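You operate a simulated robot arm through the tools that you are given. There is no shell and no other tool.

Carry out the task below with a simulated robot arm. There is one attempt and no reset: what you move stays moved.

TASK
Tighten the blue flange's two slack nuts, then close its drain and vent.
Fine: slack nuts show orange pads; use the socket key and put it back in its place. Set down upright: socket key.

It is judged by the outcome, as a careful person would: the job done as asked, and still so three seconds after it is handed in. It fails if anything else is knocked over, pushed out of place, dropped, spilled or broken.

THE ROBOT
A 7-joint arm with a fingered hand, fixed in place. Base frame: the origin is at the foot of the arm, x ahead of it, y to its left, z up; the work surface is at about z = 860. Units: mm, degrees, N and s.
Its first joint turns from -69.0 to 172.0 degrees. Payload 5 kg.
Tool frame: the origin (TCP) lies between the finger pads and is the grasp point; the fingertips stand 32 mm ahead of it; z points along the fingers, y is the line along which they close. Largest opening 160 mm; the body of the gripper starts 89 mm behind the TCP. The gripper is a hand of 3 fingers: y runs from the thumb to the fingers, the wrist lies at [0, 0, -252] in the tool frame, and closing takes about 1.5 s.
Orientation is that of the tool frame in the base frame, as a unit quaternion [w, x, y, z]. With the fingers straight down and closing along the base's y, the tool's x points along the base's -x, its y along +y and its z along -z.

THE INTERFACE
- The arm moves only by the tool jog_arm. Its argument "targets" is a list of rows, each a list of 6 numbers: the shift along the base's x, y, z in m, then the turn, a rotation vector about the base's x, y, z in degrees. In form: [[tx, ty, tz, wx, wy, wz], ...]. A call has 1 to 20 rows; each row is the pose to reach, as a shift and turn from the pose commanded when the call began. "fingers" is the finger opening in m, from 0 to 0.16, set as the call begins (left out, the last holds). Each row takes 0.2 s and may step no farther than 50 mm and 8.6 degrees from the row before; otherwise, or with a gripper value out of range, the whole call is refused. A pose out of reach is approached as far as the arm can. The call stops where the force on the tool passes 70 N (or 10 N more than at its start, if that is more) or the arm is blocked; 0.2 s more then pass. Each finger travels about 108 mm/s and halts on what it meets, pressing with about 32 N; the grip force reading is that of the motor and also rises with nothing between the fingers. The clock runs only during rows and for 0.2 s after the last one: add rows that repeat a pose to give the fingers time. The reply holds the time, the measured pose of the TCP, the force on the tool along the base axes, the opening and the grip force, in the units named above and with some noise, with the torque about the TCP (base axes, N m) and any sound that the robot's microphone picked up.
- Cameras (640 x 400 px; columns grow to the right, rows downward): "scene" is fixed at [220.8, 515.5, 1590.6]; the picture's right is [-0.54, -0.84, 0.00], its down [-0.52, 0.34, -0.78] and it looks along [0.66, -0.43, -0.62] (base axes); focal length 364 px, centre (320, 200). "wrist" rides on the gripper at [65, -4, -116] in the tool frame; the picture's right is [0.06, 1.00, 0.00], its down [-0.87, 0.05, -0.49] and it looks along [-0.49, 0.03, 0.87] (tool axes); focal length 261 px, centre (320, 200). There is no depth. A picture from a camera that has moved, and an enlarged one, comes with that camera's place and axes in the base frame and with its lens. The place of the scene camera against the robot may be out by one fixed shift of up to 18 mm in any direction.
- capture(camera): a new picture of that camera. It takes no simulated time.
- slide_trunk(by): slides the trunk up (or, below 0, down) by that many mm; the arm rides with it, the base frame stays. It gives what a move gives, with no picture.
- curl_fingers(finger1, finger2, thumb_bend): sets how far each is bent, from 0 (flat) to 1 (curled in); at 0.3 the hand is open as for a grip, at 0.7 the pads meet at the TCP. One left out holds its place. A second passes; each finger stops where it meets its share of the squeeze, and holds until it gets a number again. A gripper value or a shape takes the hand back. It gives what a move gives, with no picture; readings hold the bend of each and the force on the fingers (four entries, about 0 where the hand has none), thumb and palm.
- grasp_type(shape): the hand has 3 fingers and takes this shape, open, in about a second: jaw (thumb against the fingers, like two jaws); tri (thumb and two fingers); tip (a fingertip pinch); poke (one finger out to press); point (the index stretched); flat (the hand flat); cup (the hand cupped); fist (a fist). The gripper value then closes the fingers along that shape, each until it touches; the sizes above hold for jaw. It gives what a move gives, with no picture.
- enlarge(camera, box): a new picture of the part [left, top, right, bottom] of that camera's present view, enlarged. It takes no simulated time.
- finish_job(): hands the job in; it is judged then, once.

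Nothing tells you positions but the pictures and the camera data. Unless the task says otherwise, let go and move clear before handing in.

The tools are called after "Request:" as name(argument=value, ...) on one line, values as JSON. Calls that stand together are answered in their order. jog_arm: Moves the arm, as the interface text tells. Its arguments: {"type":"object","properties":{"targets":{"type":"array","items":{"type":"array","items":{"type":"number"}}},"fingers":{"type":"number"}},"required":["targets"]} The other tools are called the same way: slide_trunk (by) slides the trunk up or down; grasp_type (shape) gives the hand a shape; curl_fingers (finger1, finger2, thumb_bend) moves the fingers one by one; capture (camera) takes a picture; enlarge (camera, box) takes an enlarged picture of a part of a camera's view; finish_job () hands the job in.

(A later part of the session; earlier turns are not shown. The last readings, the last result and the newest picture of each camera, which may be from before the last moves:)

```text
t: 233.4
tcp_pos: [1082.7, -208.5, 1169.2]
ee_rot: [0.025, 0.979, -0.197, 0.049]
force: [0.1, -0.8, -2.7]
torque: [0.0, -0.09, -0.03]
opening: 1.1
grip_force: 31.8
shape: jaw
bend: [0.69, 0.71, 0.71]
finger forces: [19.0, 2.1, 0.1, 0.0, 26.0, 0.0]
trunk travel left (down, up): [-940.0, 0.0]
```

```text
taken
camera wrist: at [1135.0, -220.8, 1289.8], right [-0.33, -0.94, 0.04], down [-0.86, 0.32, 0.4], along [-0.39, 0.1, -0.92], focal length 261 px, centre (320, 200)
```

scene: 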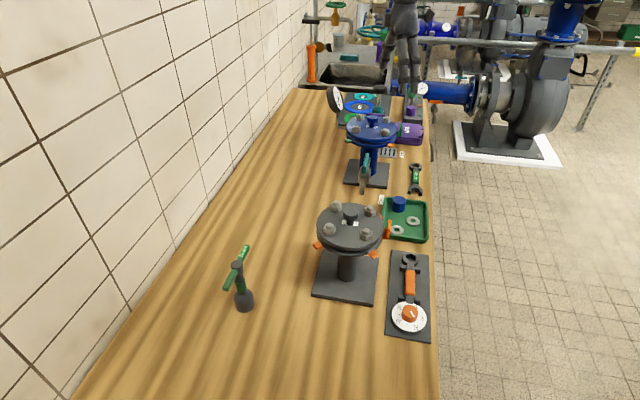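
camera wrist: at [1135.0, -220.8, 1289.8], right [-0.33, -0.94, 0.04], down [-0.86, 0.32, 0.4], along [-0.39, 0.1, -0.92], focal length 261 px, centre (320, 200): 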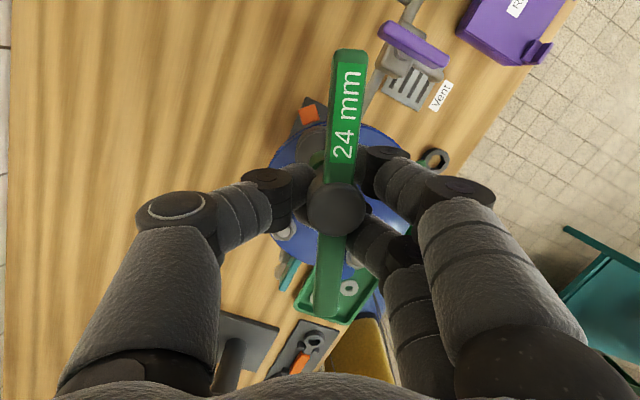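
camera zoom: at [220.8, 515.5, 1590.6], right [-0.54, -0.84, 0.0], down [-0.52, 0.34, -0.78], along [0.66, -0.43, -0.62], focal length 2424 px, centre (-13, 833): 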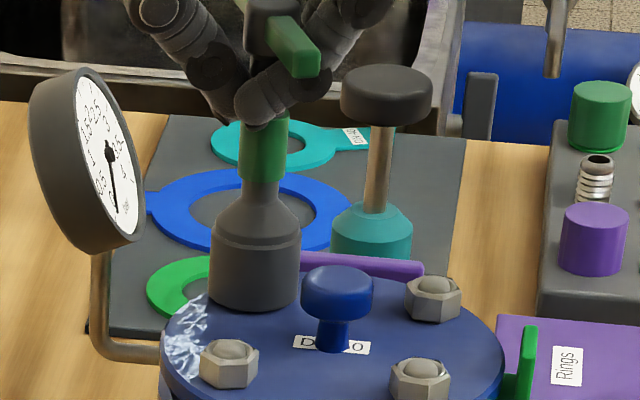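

The key is seated on the far nut. I'll release it and check it stays upright before re-gripping on the bar.

Request:
jog_arm(targets=[[0, 0, -0.002, 0, 0, 0], [0, 0, -0.002, 0, 0, 0], [0, 0, -0.002, 0, 0, 0], [0, 0, -0.002, 0, 0, 0], [0, 0, -0.002, 0, 0, 0], [0, 0, -0.002, 0, 0, 0], [0, 0, -0.002, 0, 0, 0], [0, 0, -0.002, 0, 0, 0]], fingers=0.16)

Request:
capture(camera="wrist")

Request:
enlarge(camera="scene", box=[345, 55, 395, 140])

```text
t: 235.2
tcp_pos: [1083.4, -207.9, 1167.1]
ee_rot: [0.026, 0.979, -0.197, 0.049]
force: [0.2, 0.2, -0.1]
torque: [0.02, -0.01, -0.01]
opening: 159.8
grip_force: 0.0
shape: jaw
bend: [0.3, 0.3, 0.3]
finger forces: [0.1, 0.0, 0.1, 0.0, 0.0, 0.0]
trunk travel left (down, up): [-940.0, 0.0]
```

```text
taken
camera wrist: at [1134.7, -220.6, 1288.2], right [-0.33, -0.94, 0.04], down [-0.86, 0.32, 0.4], along [-0.39, 0.1, -0.92], focal length 261 px, centre (320, 200)
```

wrist: 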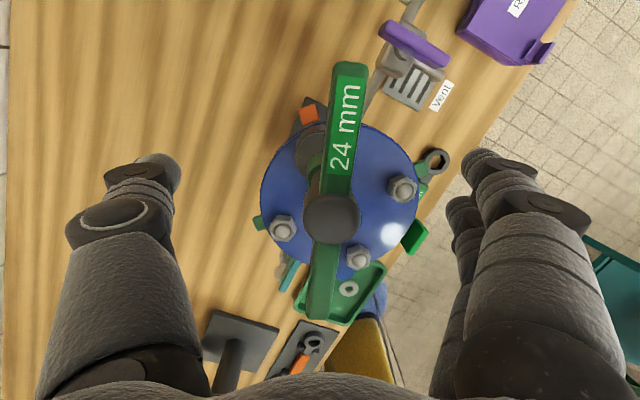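

```text
4.71 times, centred on (370, 98) of scene
camera zoom: at [220.8, 515.5, 1590.6], right [-0.54, -0.84, 0.0], down [-0.52, 0.34, -0.78], along [0.66, -0.43, -0.62], focal length 1711 px, centre (85, 682)
```

zoom: 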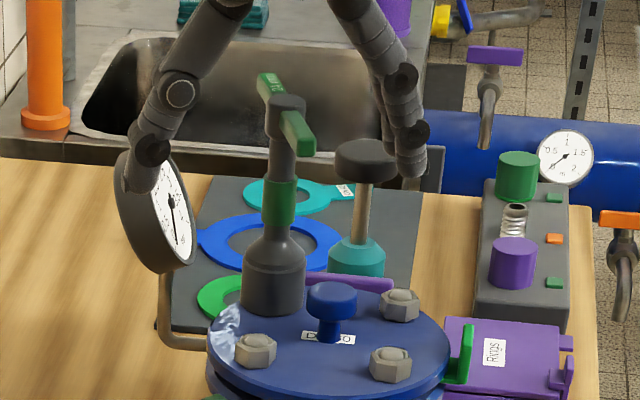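

The key stands upright on the far nut, bar at azimuth 156°. I'll tilt the open hand slightly outward (for reach later) and move to the bar's near half.

Request:
jog_arm(targets=[[0, 0, 0.006, 1.3, -1.7, 0.2], [-0.01, 0.0025, 0.012, 2.6, -3.4, 0.5], [-0.023, 0.0055, 0.012, 3.86, -5.07, 0.7], [-0.0348, 0.0085, 0.012, 3.86, -5.07, 0.7], [-0.0348, 0.0085, 0.012, 3.86, -5.07, 0.7]])

Request:
capture(camera="wrist")

```text
t: 236.4
tcp_pos: [1048.0, -198.9, 1178.6]
ee_rot: [-0.015, 0.977, -0.193, 0.085]
force: [0.3, -0.2, -0.8]
torque: [-0.02, -0.01, 0.01]
opening: 159.6
grip_force: 0.1
shape: jaw
bend: [0.3, 0.3, 0.3]
finger forces: [0.0, 0.0, 0.0, 0.1, 0.0, 0.0]
trunk travel left (down, up): [-940.0, 0.0]
```

```text
taken
camera wrist: at [1088.7, -220.1, 1303.3], right [-0.32, -0.95, -0.05], down [-0.9, 0.28, 0.34], along [-0.31, 0.16, -0.94], focal length 261 px, centre (320, 200)
```

wrist: 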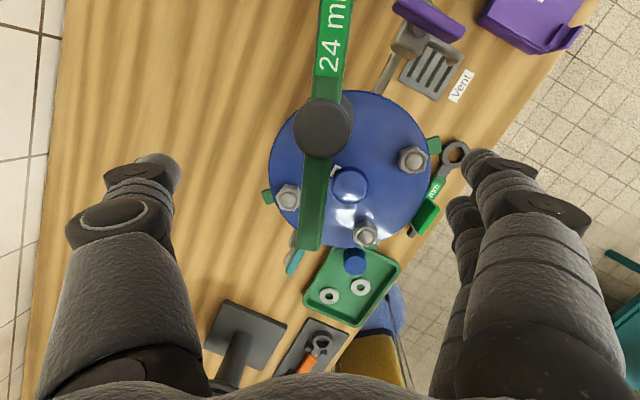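

The bar runs between the fingers. I'll close the cage and swing clockwise 20°.

Request:
jog_arm(targets=[[0, 0, 0, 0, 0, 0], [0, 0, 0, 0, 0, 0], [0, 0, 0, 0, 0, 0], [0, 0, 0, 0, 0, 0], [0, 0, 0, 0, 0, 0], [0, 0, 0, 0, 0, 0], [0, 0, 0, 0, 0, 0]], fingers=0.0)

Request:
jog_arm(targets=[[0.0015, 0.0029, 0, 0.87, 0, -4.93], [0.0032, 0.0056, 0, 1.74, 0, -9.85], [0.0051, 0.0081, 0, 2.61, 0, -14.8], [0.0072, 0.0105, 0, 3.48, 0, -19.7], [0.0072, 0.0105, 0, 3.48, 0, -19.7]])

Request:
capture(camera="wrist")

Request:
enlarge(camera="scene", box=[345, 55, 395, 140])

```text
t: 238.0
tcp_pos: [1046.9, -200.2, 1179.3]
ee_rot: [-0.015, 0.977, -0.194, 0.085]
force: [0.3, 1.4, -1.0]
torque: [0.03, 0.04, -0.1]
opening: 0.1
grip_force: 32.3
shape: jaw
bend: [0.68, 0.65, 0.68]
finger forces: [0.1, 0.1, 0.1, 0.0, 0.1, 0.0]
trunk travel left (down, up): [-940.0, 0.0]
```

```text
t: 239.2
tcp_pos: [1055.1, -190.2, 1179.4]
ee_rot: [-0.031, 0.929, -0.36, 0.081]
force: [0.3, -0.7, 0.7]
torque: [0.04, 0.0, 0.02]
opening: 0.2
grip_force: 31.9
shape: jaw
bend: [0.68, 0.65, 0.68]
finger forces: [0.1, 1.8, 0.0, 0.1, 0.1, 0.0]
trunk travel left (down, up): [-940.0, 0.0]
```

```text
taken
camera wrist: at [1085.7, -229.8, 1301.1], right [-0.62, -0.78, -0.11], down [-0.75, 0.55, 0.37], along [-0.23, 0.31, -0.92], focal length 261 px, centre (320, 200)
```

wrist: 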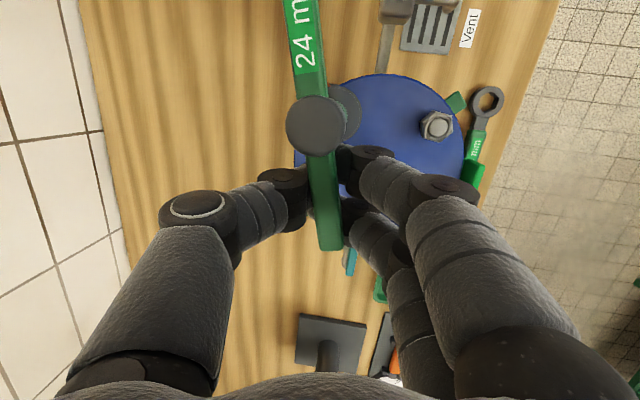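

```text
4.71 times, centred on (370, 98) of scene
camera zoom: at [220.8, 515.5, 1590.6], right [-0.54, -0.84, 0.0], down [-0.52, 0.34, -0.78], along [0.66, -0.43, -0.62], focal length 1711 px, centre (85, 682)
```

zoom: 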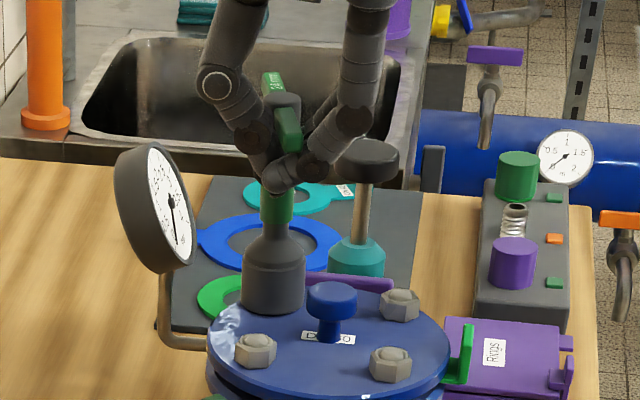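

Only slack taken up so far. Continuing another 20°.

Request:
jog_arm(targets=[[0.0024, 0.0022, 0, 0.87, 0, -4.93], [0.0049, 0.0042, 0, 1.74, 0, -9.85], [0.0076, 0.006, 0, 2.61, 0, -14.8], [0.0104, 0.0075, 0, 3.48, 0, -19.7], [0.0104, 0.0075, 0, 3.48, 0, -19.7]])

Request:
jog_arm(targets=[[0.0029, 0.0012, 0, 0.87, 0, -4.93], [0.006, 0.0022, 0, 1.74, 0, -9.85], [0.0091, 0.003, 0, 2.61, 0, -14.8], [0.0123, 0.0034, 0, 3.48, 0, -19.7], [0.0123, 0.0034, 0, 3.48, 0, -19.7]])

Request:
capture(camera="wrist")

Request:
enlarge(camera="scene", box=[345, 55, 395, 140])

```text
t: 240.4
tcp_pos: [1063.7, -182.7, 1179.4]
ee_rot: [-0.045, 0.852, -0.517, 0.074]
force: [-8.5, -7.4, -0.7]
torque: [-0.03, -0.02, 0.35]
opening: 0.0
grip_force: 31.8
shape: jaw
bend: [0.68, 0.65, 0.68]
finger forces: [0.0, 12.8, 0.0, 0.1, 0.1, 0.0]
trunk travel left (down, up): [-940.0, 0.0]
```

```text
t: 241.6
tcp_pos: [1076.7, -179.7, 1178.4]
ee_rot: [-0.057, 0.749, -0.657, 0.065]
force: [-15.5, -9.1, -2.9]
torque: [-0.09, -0.04, 0.65]
opening: 0.0
grip_force: 32.0
shape: jaw
bend: [0.68, 0.66, 0.68]
finger forces: [0.0, 21.2, 0.0, 0.0, 0.0, 0.1]
trunk travel left (down, up): [-940.0, 0.0]
```

```text
taken
camera wrist: at [1069.5, -243.4, 1295.0], right [-0.97, -0.19, -0.17], down [-0.25, 0.85, 0.46], along [0.06, 0.48, -0.87], focal length 261 px, centre (320, 200)
```

wrist: 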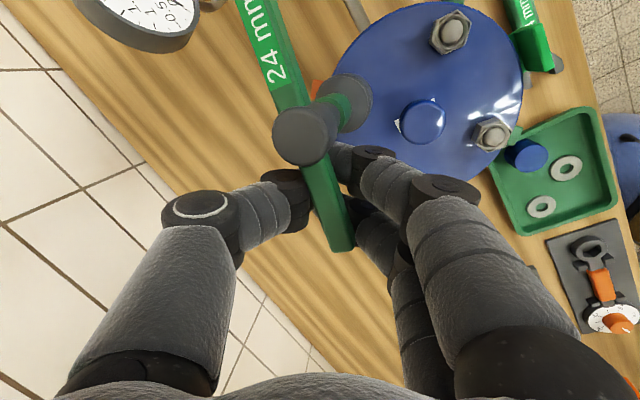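

```text
4.71 times, centred on (370, 98) of scene
camera zoom: at [220.8, 515.5, 1590.6], right [-0.54, -0.84, 0.0], down [-0.52, 0.34, -0.78], along [0.66, -0.43, -0.62], focal length 1711 px, centre (85, 682)
```

zoom: 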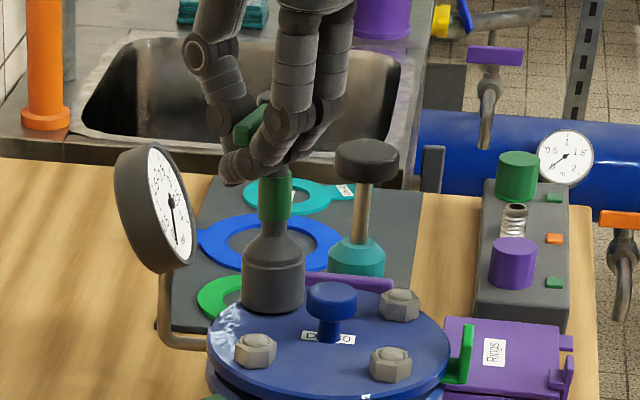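

Torque is building (about 1.2 N·m). Continuing clockwise.

Request:
jog_arm(targets=[[0.0032, 0.0002, 0, 0.87, 0, -4.93], [0.0064, 0.0001, 0, 1.74, 0, -9.85], [0.0095, -0.0003, 0, 2.61, 0, -14.8], [0.0095, -0.0003, 0, 2.61, 0, -14.8]])

Request:
jog_arm(targets=[[0.0032, -0.0006, 0, 0.87, 0, -4.93], [0.0062, -0.0016, 0, 1.74, 0, -9.85], [0.0062, -0.0016, 0, 1.74, 0, -9.85]])

Request:
capture(camera="wrist")

```text
t: 242.6
tcp_pos: [1085.4, -179.5, 1179.4]
ee_rot: [0.065, -0.657, 0.749, -0.057]
force: [-21.9, -8.7, -7.9]
torque: [-0.19, -0.13, 0.92]
opening: 0.0
grip_force: 31.7
shape: jaw
bend: [0.68, 0.66, 0.68]
finger forces: [0.0, 30.5, 0.0, 0.0, 0.0, 0.0]
trunk travel left (down, up): [-940.0, 0.0]
```

```text
t: 243.4
tcp_pos: [1091.9, -181.1, 1178.6]
ee_rot: [0.07, -0.59, 0.803, -0.051]
force: [-22.4, -8.0, -11.0]
torque: [-0.3, -0.15, 1.04]
opening: 0.0
grip_force: 32.2
shape: jaw
bend: [0.68, 0.66, 0.68]
finger forces: [0.0, 34.2, 0.0, 0.0, 0.0, 0.0]
trunk travel left (down, up): [-940.0, 0.0]
```

```text
taken
camera wrist: at [1057.5, -244.0, 1289.9], right [-0.96, 0.24, -0.17], down [0.12, 0.84, 0.52], along [0.27, 0.48, -0.84], focal length 261 px, centre (320, 200)
```

wrist: 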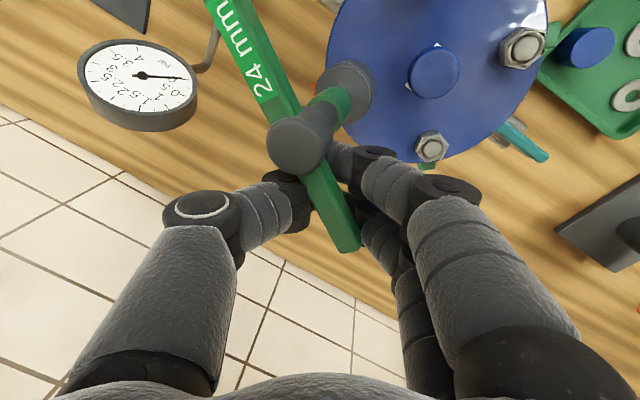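

Torque about 1.7 N·m. I'll check the key's uprightness and continue.

Request:
enlarge(camera="scene", box=[345, 55, 395, 140])

Request:
jog_arm(targets=[[0.003, -0.0012, 0, 0.87, 0, -4.93], [0.0059, -0.0026, 0, 1.74, 0, -9.85], [0.0059, -0.0026, 0, 1.74, 0, -9.85]])

Request:
capture(camera="wrist")

```text
4.71 times, centred on (370, 98) of scene
camera zoom: at [220.8, 515.5, 1590.6], right [-0.54, -0.84, 0.0], down [-0.52, 0.34, -0.78], along [0.66, -0.43, -0.62], focal length 1711 px, centre (85, 682)
```

zoom: 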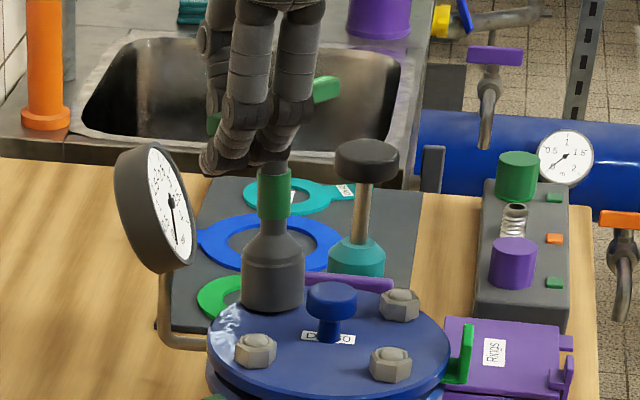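

```text
t: 244.2
tcp_pos: [1097.4, -182.7, 1179.1]
ee_rot: [0.074, -0.517, 0.852, -0.044]
force: [-23.6, -2.3, -13.2]
torque: [-0.42, -0.2, 1.33]
opening: 0.0
grip_force: 31.9
shape: jaw
bend: [0.68, 0.65, 0.68]
finger forces: [0.1, 40.6, 0.0, 0.0, 0.2, 0.0]
trunk travel left (down, up): [-940.0, 0.0]
```

```text
taken
camera wrist: at [1052.7, -242.4, 1288.0], right [-0.9, 0.4, -0.16], down [0.26, 0.8, 0.55], along [0.34, 0.45, -0.82], focal length 261 px, centre (320, 200)
```

wrist: 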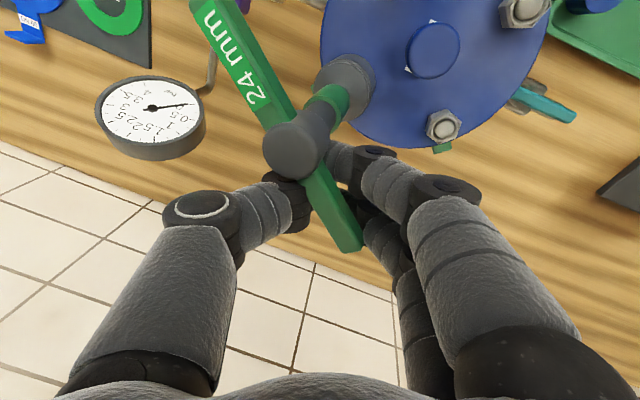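

About 2 N·m now. Continuing in 10° steps.

Request:
jog_arm(targets=[[0.0027, -0.0017, 0, 0.87, 0, -4.93], [0.0053, -0.0036, 0, 1.74, 0, -9.85], [0.0053, -0.0036, 0, 1.74, 0, -9.85]])

Request:
capture(camera="wrist")

Request:
enlarge(camera="scene", box=[345, 55, 395, 140])

```text
t: 245.0
tcp_pos: [1101.8, -187.1, 1179.7]
ee_rot: [0.077, -0.44, 0.894, -0.038]
force: [-41.9, -0.4, -18.7]
torque: [-0.47, -0.26, 2.49]
opening: 0.0
grip_force: 31.9
shape: jaw
bend: [0.68, 0.64, 0.68]
finger forces: [0.0, 54.3, 0.2, 0.0, 34.6, 0.0]
trunk travel left (down, up): [-940.0, 0.0]
```

```text
taken
camera wrist: at [1046.3, -240.7, 1286.7], right [-0.82, 0.56, -0.14], down [0.39, 0.72, 0.57], along [0.42, 0.41, -0.81], focal length 261 px, centre (320, 200)
```

wrist: 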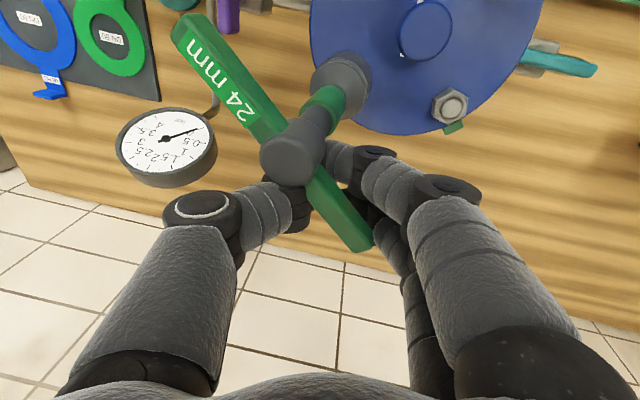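

```text
4.71 times, centred on (370, 98) of scene
camera zoom: at [220.8, 515.5, 1590.6], right [-0.54, -0.84, 0.0], down [-0.52, 0.34, -0.78], along [0.66, -0.43, -0.62], focal length 1711 px, centre (85, 682)
```

zoom: 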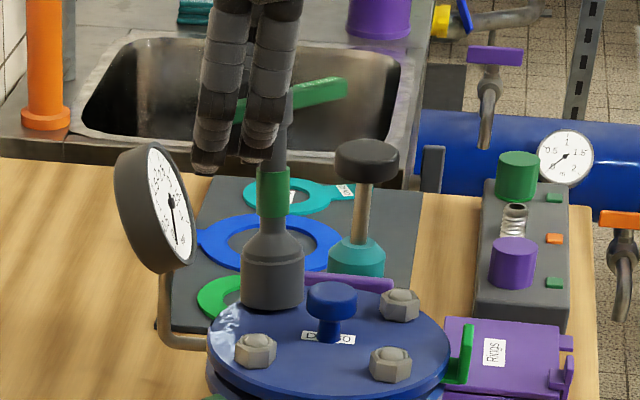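

The resistance has jumped (about 3.6 N·m), like the stop at the first nut. I'll push a little further to a similar final torque.

Request:
jog_arm(targets=[[0.0013, -0.001, 0, 0.44, 0, -2.5], [0.0025, -0.002, 0, 0.87, 0, -4.93], [0.0025, -0.002, 0, 0.87, 0, -4.93]])

Request:
capture(camera="wrist")

```text
t: 245.8
tcp_pos: [1106.4, -186.1, 1182.2]
ee_rot: [0.08, -0.402, 0.912, -0.035]
force: [-7.7, 11.5, 2.2]
torque: [0.04, 0.03, 0.01]
opening: 0.0
grip_force: 31.9
shape: jaw
bend: [0.68, 0.65, 0.69]
finger forces: [3.8, 10.3, 0.0, 0.1, 0.1, 0.0]
trunk travel left (down, up): [-940.0, 0.0]
```

```text
taken
camera wrist: at [1047.7, -236.0, 1288.0], right [-0.77, 0.63, -0.14], down [0.45, 0.68, 0.58], along [0.46, 0.38, -0.8], focal length 261 px, centre (320, 200)
```

wrist: 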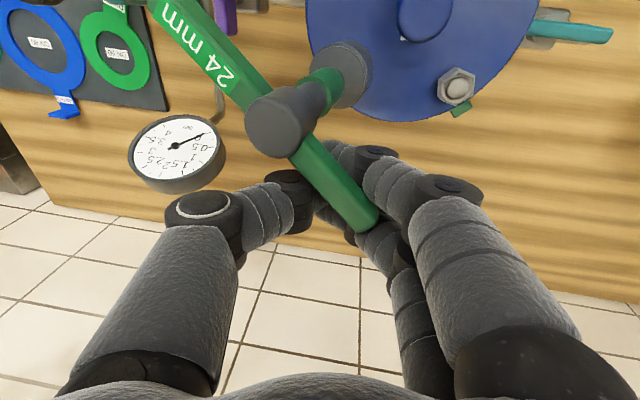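

The cage slipped past the bar's end. I'll open the fingers and look at the far nut's pad.

Request:
jog_arm(targets=[[0, 0, 0, 0, 0, 0], [0, 0, 0, 0, 0, 0], [0, 0, 0, 0, 0, 0], [0, 0, 0, 0, 0, 0], [0, 0, 0, 0, 0, 0], [0, 0, 0, 0, 0, 0], [0, 0, 0, 0, 0, 0]], fingers=0.16)

Request:
capture(camera="wrist")

Request:
enlarge(camera="scene", box=[345, 55, 395, 140])

```text
t: 247.4
tcp_pos: [1108.0, -188.2, 1179.7]
ee_rot: [0.08, -0.402, 0.912, -0.034]
force: [-0.4, 0.6, -0.6]
torque: [0.05, 0.01, 0.02]
opening: 159.8
grip_force: 0.2
shape: jaw
bend: [0.3, 0.3, 0.3]
finger forces: [0.0, 0.0, 0.0, 0.1, 0.1, 0.0]
trunk travel left (down, up): [-940.0, 0.0]
```

```text
taken
camera wrist: at [1047.2, -239.2, 1285.4], right [-0.77, 0.63, -0.13], down [0.45, 0.68, 0.58], along [0.45, 0.38, -0.8], focal length 261 px, centre (320, 200)
```

wrist: 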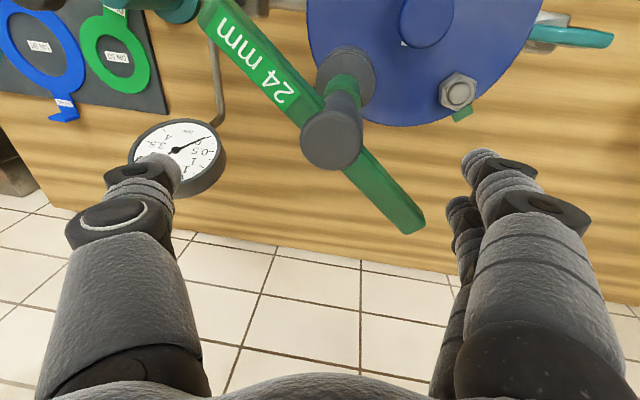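

```text
4.71 times, centred on (370, 98) of scene
camera zoom: at [220.8, 515.5, 1590.6], right [-0.54, -0.84, 0.0], down [-0.52, 0.34, -0.78], along [0.66, -0.43, -0.62], focal length 1711 px, centre (85, 682)
```

zoom: 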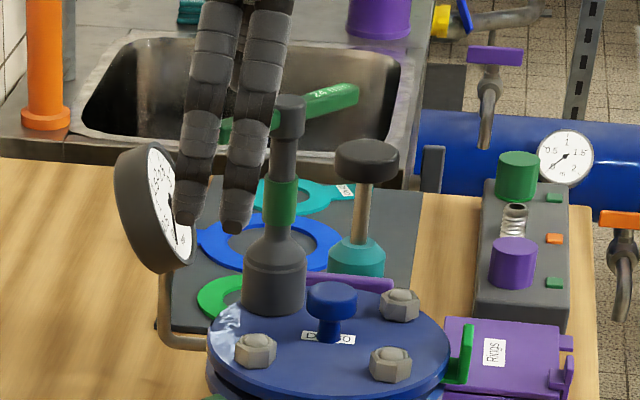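

I'll raise the hand clear and turn so the camera can see the far pad.

Request:
jog_arm(targets=[[-0.002, 0, 0.04, 0, 0, 0], [-0.004, 0, 0.08, 0, 0, 0], [-0.01, 0, 0.11, 0, 0, 0], [-0.02, 0, 0.11, 0, 0, 8], [-0.03, 0, 0.11, 0, 0, 16], [-0.04, 0, 0.11, 0, 0, 24], [-0.05, 0, 0.11, 0, 0, 32], [-0.06, 0, 0.11, 0, 0, 40], [-0.07, 0, 0.11, 0, 0, 48], [-0.07, 0, 0.11, 0, 0, 56], [-0.07, 0, 0.11, 0, 0, 64], [-0.07, 0, 0.11, 0, 0, 72]])

Request:
capture(camera="wrist")

```text
t: 250.0
tcp_pos: [1037.3, -188.1, 1288.3]
ee_rot: [-0.083, 0.861, -0.501, -0.019]
force: [-0.8, 0.1, -0.2]
torque: [0.0, -0.01, -0.01]
opening: 160.1
grip_force: 0.1
shape: jaw
bend: [0.3, 0.3, 0.3]
finger forces: [0.0, 0.0, 0.0, 0.1, 0.0, 0.0]
trunk travel left (down, up): [-940.0, 0.0]
```

```text
taken
camera wrist: at [1067.4, -261.0, 1395.3], right [-0.83, -0.54, -0.13], down [-0.5, 0.64, 0.58], along [-0.23, 0.55, -0.8], focal length 261 px, centre (320, 200)
```

wrist: 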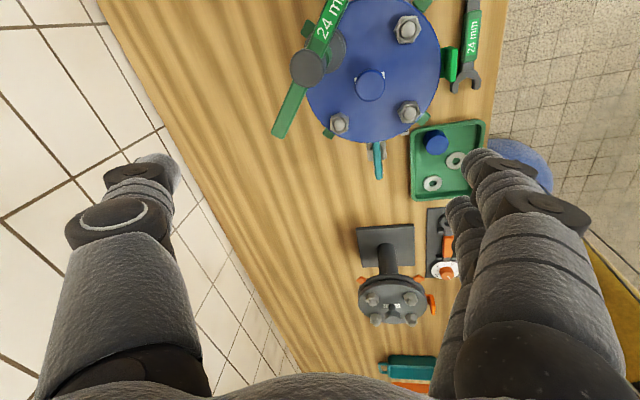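

Request:
enlarge(camera="wrist", box=[260, 0, 460, 150])

```text
2.67 times, centred on (360, 75) of wrist
camera zoom: at [1067.4, -261.0, 1395.3], right [-0.83, -0.54, -0.13], down [-0.5, 0.64, 0.58], along [-0.23, 0.55, -0.8], focal length 695 px, centre (213, 533)
```

zoom: 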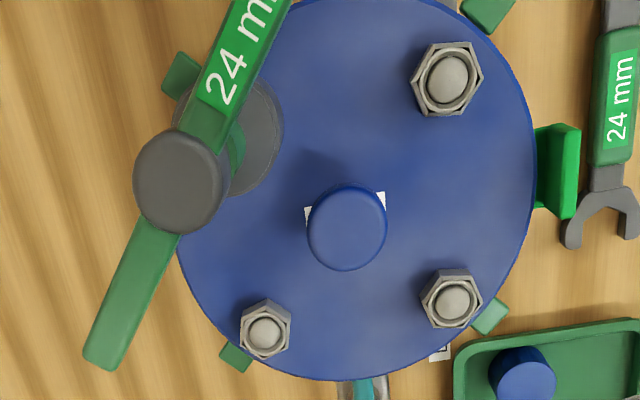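

All four pads are now green: both slack nuts are tight. Next I pick up the key again (bar at azimuth 94°) to return it to its place.

Request:
jog_arm(targets=[[0.008, -0.008, -0.02, -2.15, 1.25, -6.4], [0.016, -0.015, -0.04, -4.3, 2.5, -12.9], [0.026, -0.022, -0.053, -6.5, 3.75, -19.3], [0.0425, -0.0304, -0.053, -8.6, 5.0, -25.7], [0.0425, -0.0304, -0.053, -8.6, 5.0, -25.7]])

Request:
capture(camera="wrist")

```text
t: 251.2
tcp_pos: [1079.1, -223.2, 1235.5]
ee_rot: [-0.001, 0.729, -0.684, 0.0]
force: [0.2, -1.9, -0.8]
torque: [0.19, -0.02, 0.02]
opening: 160.5
grip_force: 0.1
shape: jaw
bend: [0.3, 0.3, 0.3]
finger forces: [0.0, 0.0, 0.0, 0.1, 0.1, 0.0]
trunk travel left (down, up): [-940.0, 0.0]
```

```text
taken
camera wrist: at [1087.4, -288.2, 1351.4], right [-0.99, -0.13, 0.0], down [-0.11, 0.86, 0.49], along [-0.06, 0.49, -0.87], focal length 261 px, centre (320, 200)
```

wrist: 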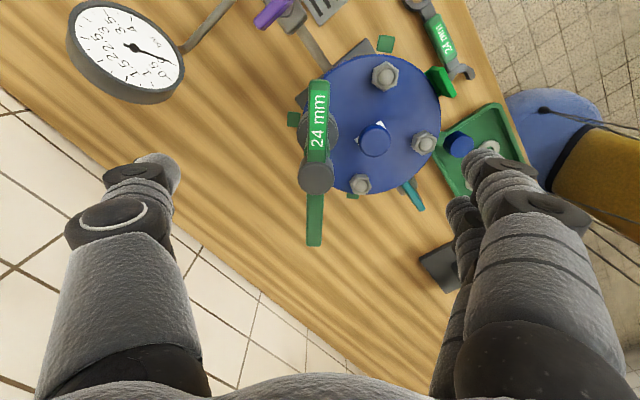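

I'll fine-adjust over the hub and lower to gripping height.

Request:
jog_arm(targets=[[0.0018, 0.0046, 0, 0, 0, 2.4], [0.0018, 0.0046, -0.03, 0, 0, 2.4], [0.0018, 0.0046, -0.06, 0, 0, 2.4], [0.0018, 0.0046, -0.0665, 0, 0, 2.4], [0.0018, 0.0046, -0.0665, 0, 0, 2.4]])

Request:
capture(camera="wrist")

```text
t: 252.4
tcp_pos: [1081.1, -215.0, 1170.2]
ee_rot: [0.0, 0.744, -0.668, -0.001]
force: [0.5, 0.4, 0.0]
torque: [0.02, 0.0, 0.02]
opening: 159.8
grip_force: 0.1
shape: jaw
bend: [0.3, 0.3, 0.3]
finger forces: [0.1, 0.0, 0.1, 0.0, 0.1, 0.0]
trunk travel left (down, up): [-940.0, 0.0]
```

```text
taken
camera wrist: at [1092.9, -279.5, 1284.1], right [-0.99, -0.17, 0.0], down [-0.15, 0.86, 0.49], along [-0.08, 0.48, -0.87], focal length 261 px, centre (320, 200)
```

wrist: 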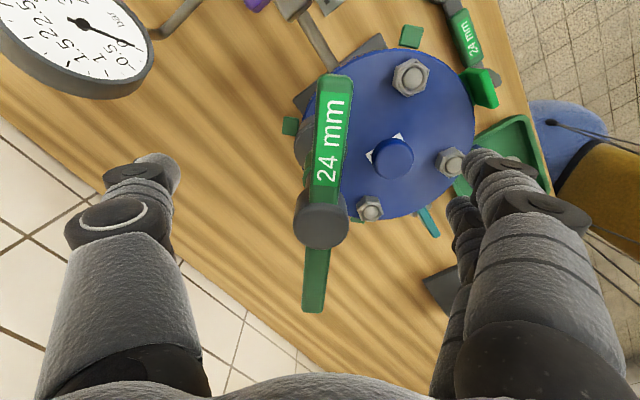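

Hub centred; I'll shift 3 mm to match the fingers' natural centre, then close and lift.

Request:
jog_arm(targets=[[0.0003, -0.003, 0, 0, 0, -1.5], [0.0003, -0.003, 0, 0, 0, -1.5]])

Request:
jog_arm(targets=[[0, 0, 0, 0, 0, 0], [0, 0, 0, 0, 0, 0], [0, 0, 0, 0, 0, 0], [0, 0, 0, 0, 0, 0], [0, 0, 0, 0, 0, 0], [0, 0, 0, 0, 0, 0], [0, 0, 0, 0, 0, 0], [0, 0, 0, 0, 0, 0]], fingers=0.0)

Request:
jog_arm(targets=[[0, 0, 0.006, 0, 0, 0], [0, 0, 0.012, 0, 0, 0], [0, 0, 0.02, 0, 0, 0], [0, 0, 0.035, 0, 0, 0], [0, 0, 0.05, 0, 0, 0]])

Request:
capture(camera="wrist")

Request:
enlarge(camera="scene", box=[340, 50, 400, 140])

```text
t: 253.0
tcp_pos: [1081.1, -217.3, 1168.2]
ee_rot: [0.0, 0.735, -0.678, 0.0]
force: [-0.3, -0.1, -0.6]
torque: [-0.01, 0.0, 0.02]
opening: 159.8
grip_force: 0.0
shape: jaw
bend: [0.3, 0.3, 0.3]
finger forces: [0.1, 0.1, 0.1, 0.0, 0.0, 0.1]
trunk travel left (down, up): [-940.0, 0.0]
```

```text
t: 254.8
tcp_pos: [1082.1, -217.4, 1168.5]
ee_rot: [0.0, 0.736, -0.677, -0.001]
force: [1.2, 0.0, 0.0]
torque: [0.04, -0.07, 0.01]
opening: 2.5
grip_force: 31.9
shape: jaw
bend: [0.67, 0.71, 0.7]
finger forces: [2.4, 15.5, 0.0, 0.1, 25.9, 0.0]
trunk travel left (down, up): [-940.0, 0.0]
```

```text
t: 256.0
tcp_pos: [1081.8, -219.1, 1219.0]
ee_rot: [0.0, 0.735, -0.678, 0.0]
force: [0.2, -0.4, -2.9]
torque: [-0.04, -0.05, 0.0]
opening: 2.3
grip_force: 31.7
shape: jaw
bend: [0.67, 0.71, 0.7]
finger forces: [2.2, 15.9, 0.0, 0.0, 25.7, 0.0]
trunk travel left (down, up): [-940.0, 0.0]
```

```text
taken
camera wrist: at [1092.0, -281.9, 1334.2], right [-0.99, -0.14, 0.0], down [-0.13, 0.86, 0.49], along [-0.07, 0.49, -0.87], focal length 261 px, centre (320, 200)
```

wrist: 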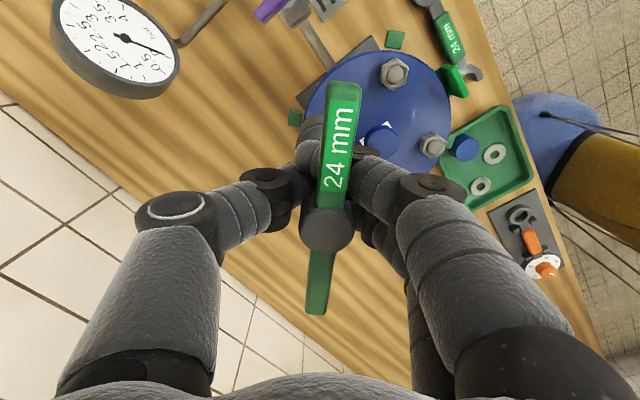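

```text
4.44 times, centred on (370, 95) of scene
camera zoom: at [220.8, 515.5, 1590.6], right [-0.54, -0.84, 0.0], down [-0.52, 0.34, -0.78], along [0.66, -0.43, -0.62], focal length 1616 px, centre (98, 667)
```

zoom: 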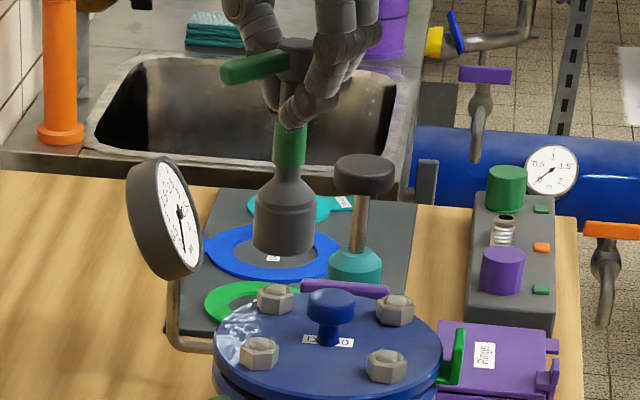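

The key is lifted (grip a bit uneven but holding). I'll measure how it hangs.

Request:
enlarge(camera="wrist", box=[270, 90, 350, 150])

Request:
enlarge(camera="wrist", box=[250, 70, 410, 330])

```text
6.67 times, centred on (310, 120) of wrist
camera zoom: at [1092.0, -281.9, 1334.2], right [-0.99, -0.14, 0.0], down [-0.13, 0.86, 0.49], along [-0.07, 0.49, -0.87], focal length 1738 px, centre (387, 733)
```

zoom: 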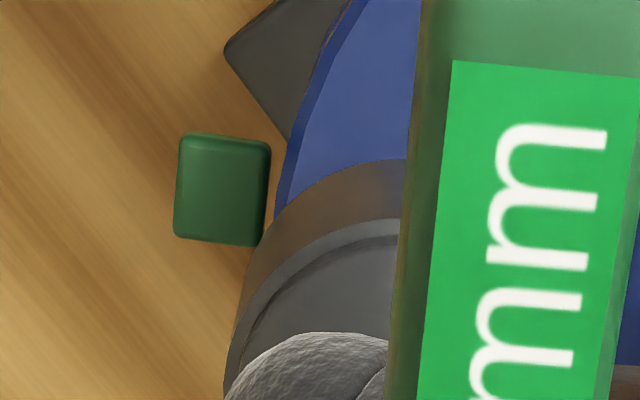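

```text
1.54 times, centred on (330, 200) of wrist
camera zoom: at [1092.0, -281.9, 1334.2], right [-0.99, -0.14, 0.0], down [-0.13, 0.86, 0.49], along [-0.07, 0.49, -0.87], focal length 401 px, centre (305, 200)
```

zoom: 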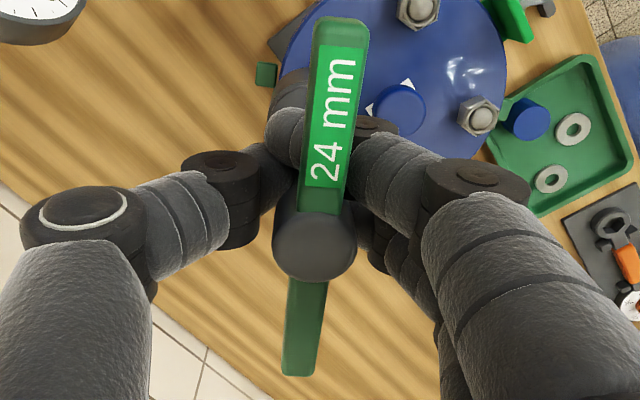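

The key hangs within about 1.6° of vertical. Before carrying it back, I'll look at its place on the bench for any mark.

Request:
enlarge(camera="scene", box=[170, 230, 320, 350])

Request:
jog_arm(targets=[[-0.015, 0.02, 0.006, 0, 0, 0], [-0.03, 0.045, 0.012, 0, 0, 1], [-0.045, 0.075, 0.02, 0, 0, 3], [-0.065, 0.11, 0.028, 0, 0, 6], [-0.085, 0.145, 0.036, 0, 0, 9], [-0.105, 0.18, 0.04, 0, 0, 12], [-0.125, 0.215, 0.04, 0, 0, 15], [-0.145, 0.25, 0.04, 0, 0, 18], [-0.165, 0.285, 0.04, 0, 0, 21], [-0.185, 0.32, 0.04, 0, 0, 24], [-0.205, 0.355, 0.04, 0, 0, 27], [-0.225, 0.39, 0.04, 0, 0, 30], [-0.245, 0.425, 0.04, 0, 0, 33], [-0.265, 0.46, 0.04, 0, 0, 36], [-0.285, 0.495, 0.04, 0, 0, 39], [-0.305, 0.53, 0.04, 0, 0, 40.5], [-0.32, 0.56, 0.04, 0, 0, 41], [-0.3315, 0.587, 0.04, 0, 0, 41.5], [-0.3315, 0.587, 0.04, 0, 0, 41.5]])

Request:
capture(camera="wrist")

```text
3.33 times, centred on (245, 290) of scene
camera zoom: at [220.8, 515.5, 1590.6], right [-0.54, -0.84, 0.0], down [-0.52, 0.34, -0.78], along [0.66, -0.43, -0.62], focal length 1212 px, centre (570, -100)
```

zoom: 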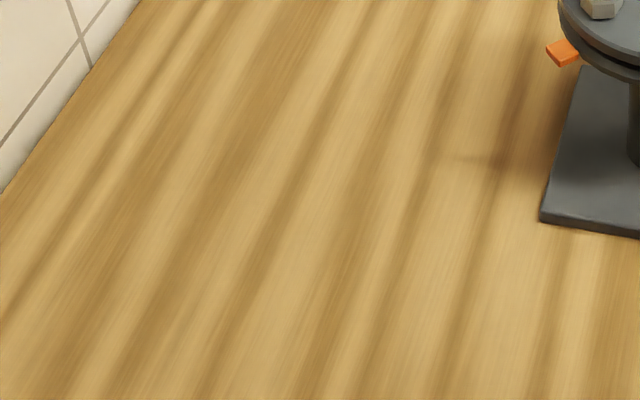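

```text
t: 260.0
tcp_pos: [750.1, 368.4, 1260.3]
ee_rot: [-0.001, 0.928, -0.373, 0.0]
force: [0.1, 0.3, -3.4]
torque: [0.0, -0.02, 0.02]
opening: 2.2
grip_force: 32.5
shape: jaw
bend: [0.67, 0.71, 0.7]
finger forces: [2.0, 16.0, 0.0, 0.1, 25.9, 0.0]
trunk travel left (down, up): [-940.0, 0.0]
```

```text
taken
camera wrist: at [800.3, 327.0, 1374.9], right [-0.65, -0.76, 0.0], down [-0.66, 0.56, 0.49], along [-0.37, 0.32, -0.87], focal length 261 px, centre (320, 200)
```

wrist: 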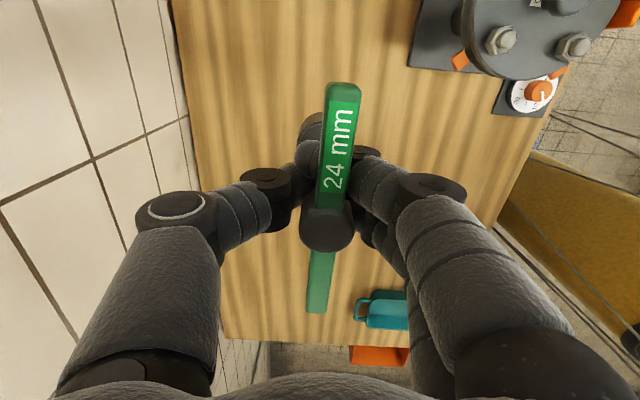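

There is no mark, so its place is simply the original spot, about (747.5, 370). The key is now above it with the bar at the original azimuth; I'll straighten it and lower to just above the bench.

Request:
jog_arm(targets=[[0, 0, -0.04, -0.5, 0.05, 0], [0, 0, -0.085, -1.0, 0.1, 0], [0, 0, -0.13, -1.6, 0.16, 0], [0, 0, -0.175, -1.6, 0.16, 0], [0, 0, -0.22, -1.6, 0.16, 0], [0, 0, -0.255, -1.6, 0.16, 0], [0, 0, -0.262, -1.6, 0.16, 0], [0, 0, -0.262, -1.6, 0.16, 0]])

Request:
enlarge(camera="scene", box=[180, 180, 300, 330])

```text
t: 261.8
tcp_pos: [749.0, 371.7, 997.1]
ee_rot: [0.014, 0.928, -0.373, 0.004]
force: [0.3, -0.4, -3.7]
torque: [-0.01, -0.04, 0.0]
opening: 1.9
grip_force: 32.1
shape: jaw
bend: [0.67, 0.71, 0.7]
finger forces: [1.9, 16.0, 0.0, 0.0, 26.2, 0.0]
trunk travel left (down, up): [-940.0, 0.0]
```

```text
2.67 times, centred on (240, 255) of scene
camera zoom: at [220.8, 515.5, 1590.6], right [-0.54, -0.84, 0.0], down [-0.52, 0.34, -0.78], along [0.66, -0.43, -0.62], focal length 970 px, centre (533, 53)
```

zoom: 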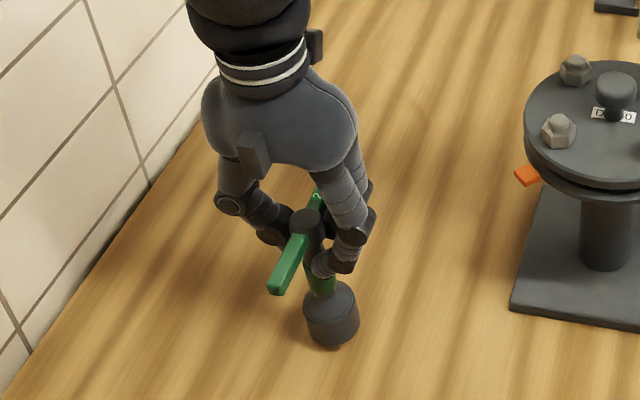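

It is coming down within a few millimetres of the original spot. I'll lower slowly until it touches the bench.

Request:
jog_arm(targets=[[0.001, 0.0005, -0.004, 0, 0, 0], [0.001, 0.0005, -0.008, 0, 0, 0], [0.001, 0.0005, -0.011, 0, 0, 0], [0.001, 0.0005, -0.014, 0, 0, 0], [0.001, 0.0005, -0.014, 0, 0, 0]])

Request:
enlarge(camera="scene", box=[180, 180, 300, 330])

```text
t: 263.0
tcp_pos: [751.3, 370.9, 983.9]
ee_rot: [0.013, 0.928, -0.373, 0.005]
force: [-0.4, -0.6, -1.1]
torque: [-0.01, 0.03, 0.02]
opening: 2.1
grip_force: 31.9
shape: jaw
bend: [0.67, 0.71, 0.7]
finger forces: [1.9, 16.0, 0.0, 0.1, 26.5, 0.0]
trunk travel left (down, up): [-940.0, 0.0]
```

```text
2.67 times, centred on (240, 255) of scene
camera zoom: at [220.8, 515.5, 1590.6], right [-0.54, -0.84, 0.0], down [-0.52, 0.34, -0.78], along [0.66, -0.43, -0.62], focal length 970 px, centre (533, 53)
```

zoom: 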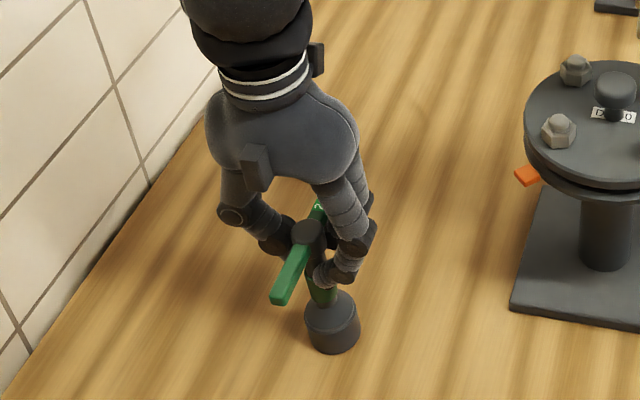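

It is touching the bench at the original spot (within about 2 mm). I'll settle it a little firmer so it stands flat, then open the fingers.

Request:
jog_arm(targets=[[0, 0, -0.0015, 0, 0, 0], [0, 0, -0.003, 0, 0, 0], [0, 0, -0.003, 0, 0, 0]])

Request:
enlarge(camera="scene", box=[205, 220, 275, 330])

Request:
capture(camera="wrist")

```text
t: 263.8
tcp_pos: [750.7, 370.6, 982.1]
ee_rot: [0.012, 0.928, -0.373, 0.005]
force: [2.1, -2.3, 15.7]
torque: [0.01, 0.0, 0.02]
opening: 3.0
grip_force: 32.4
shape: jaw
bend: [0.67, 0.71, 0.71]
finger forces: [1.8, 18.5, 0.0, 0.0, 32.2, 0.1]
trunk travel left (down, up): [-940.0, 0.0]
```

```text
3.64 times, centred on (240, 275) of scene
camera zoom: at [220.8, 515.5, 1590.6], right [-0.54, -0.84, 0.0], down [-0.52, 0.34, -0.78], along [0.66, -0.43, -0.62], focal length 1322 px, centre (611, -73)
```

zoom: 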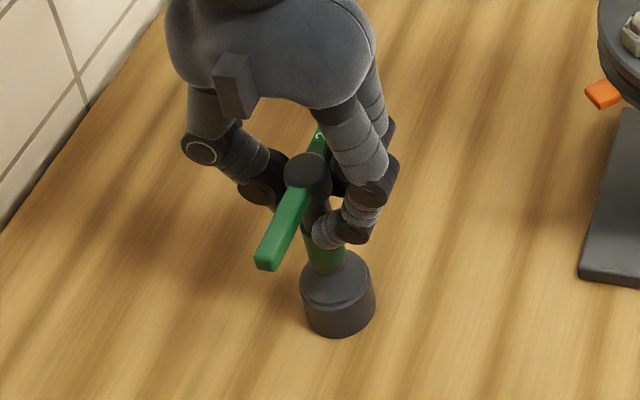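

```text
taken
camera wrist: at [801.0, 331.4, 1098.2], right [-0.65, -0.76, 0.02], down [-0.66, 0.58, 0.48], along [-0.38, 0.29, -0.88], focal length 261 px, centre (320, 200)
```

wrist: 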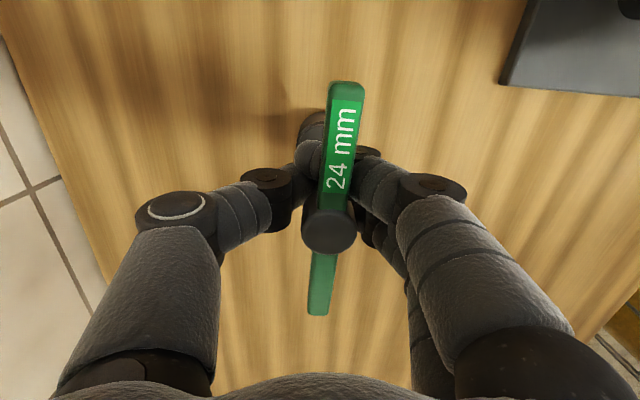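

Pressed firmly flat. I'll ease the pressure and open the hand.

Request:
jog_arm(targets=[[0, 0, 0.001, 0, 0, 0], [0, 0, 0.002, 0, 0, 0], [0, 0, 0.002, 0, 0, 0]])

Request:
jog_arm(targets=[[0, 0, 0, 0, 0, 0], [0, 0, 0, 0, 0, 0], [0, 0, 0, 0, 0, 0], [0, 0, 0, 0, 0, 0], [0, 0, 0, 0, 0, 0], [0, 0, 0, 0, 0, 0], [0, 0, 0, 0, 0, 0], [0, 0, 0, 0, 0, 0]], fingers=0.16)

Request:
enlarge(camera="scene", box=[180, 180, 300, 330])

Request:
capture(camera="wrist")

```text
t: 264.6
tcp_pos: [750.3, 369.4, 982.5]
ee_rot: [0.013, 0.927, -0.374, 0.004]
force: [2.8, -1.2, 5.4]
torque: [0.05, 0.0, -0.04]
opening: 2.5
grip_force: 32.1
shape: jaw
bend: [0.67, 0.71, 0.71]
finger forces: [2.2, 18.5, 0.1, 0.0, 30.9, 0.0]
trunk travel left (down, up): [-940.0, 0.0]
```

```text
t: 266.4
tcp_pos: [751.7, 370.4, 983.1]
ee_rot: [0.013, 0.928, -0.373, 0.005]
force: [-0.1, -0.3, 0.4]
torque: [-0.01, 0.0, 0.0]
opening: 160.0
grip_force: 0.1
shape: jaw
bend: [0.3, 0.3, 0.3]
finger forces: [0.1, 0.0, 0.1, 0.0, 0.0, 0.1]
trunk travel left (down, up): [-940.0, 0.0]
```

```text
2.67 times, centred on (240, 255) of scene
camera zoom: at [220.8, 515.5, 1590.6], right [-0.54, -0.84, 0.0], down [-0.52, 0.34, -0.78], along [0.66, -0.43, -0.62], focal length 970 px, centre (533, 53)
```

zoom: 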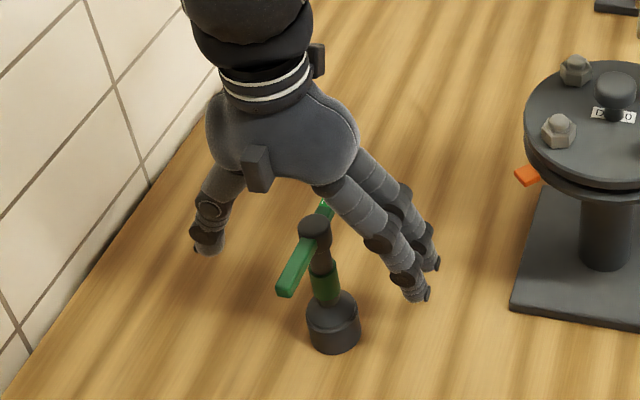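

```text
taken
camera wrist: at [801.4, 331.9, 1098.9], right [-0.65, -0.76, 0.02], down [-0.66, 0.58, 0.48], along [-0.38, 0.29, -0.88], focal length 261 px, centre (320, 200)
```

wrist: 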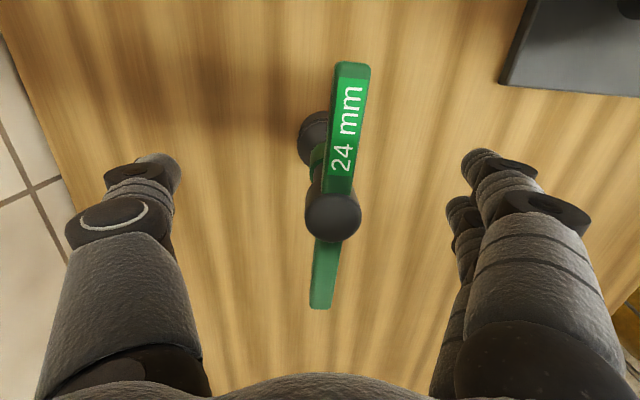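

The key stands upright in its original place (within 2–3 mm). I'll raise the hand straight up clear of it, then try the "poke" shape for the valve levers.

Request:
jog_arm(targets=[[0, 0, 0.03, 0, 0, 0], [0, 0, 0.075, 0, 0, 0], [0, 0, 0.12, 0, 0, 0], [0, 0, 0.165, 0, 0, 0], [0, 0, 0.21, 0, 0, 0], [0, 0, 0.255, 0, 0, 0]])

Request:
grasp_type(shape="poke")

Request:
capture(camera="wrist")

Request:
capture(camera="scene")

```text
t: 267.8
tcp_pos: [749.9, 371.3, 1237.6]
ee_rot: [0.014, 0.928, -0.373, 0.005]
force: [0.1, -0.7, 0.6]
torque: [0.02, 0.05, 0.0]
opening: 160.0
grip_force: 0.1
shape: jaw
bend: [0.3, 0.3, 0.3]
finger forces: [0.0, 0.1, 0.0, 0.1, 0.0, 0.0]
trunk travel left (down, up): [-940.0, 0.0]
```

```text
t: 268.7
tcp_pos: [751.4, 371.9, 1238.1]
ee_rot: [0.013, 0.928, -0.373, 0.005]
force: [0.2, -0.8, 0.5]
torque: [0.03, -0.02, 0.02]
opening: 0.0
grip_force: 0.0
shape: poke
bend: [1.0, 1.0, 0.46]
finger forces: [0.0, 0.0, 0.0, 0.1, 0.0, 0.0]
trunk travel left (down, up): [-940.0, 0.0]
```

```text
taken
camera wrist: at [802.0, 332.8, 1353.6], right [-0.65, -0.76, 0.02], down [-0.66, 0.58, 0.48], along [-0.38, 0.29, -0.88], focal length 261 px, centre (320, 200)
```

wrist: 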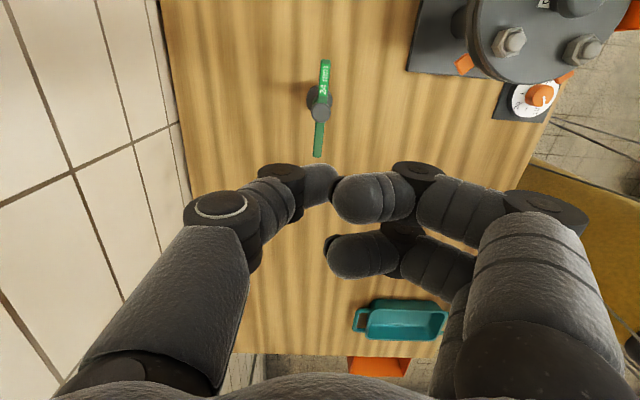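

```text
taken
```

scene: 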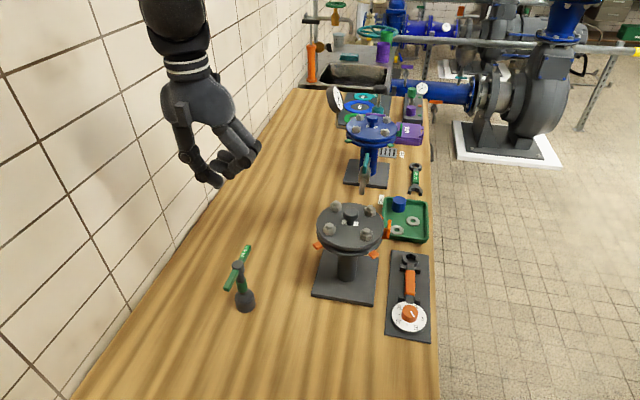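

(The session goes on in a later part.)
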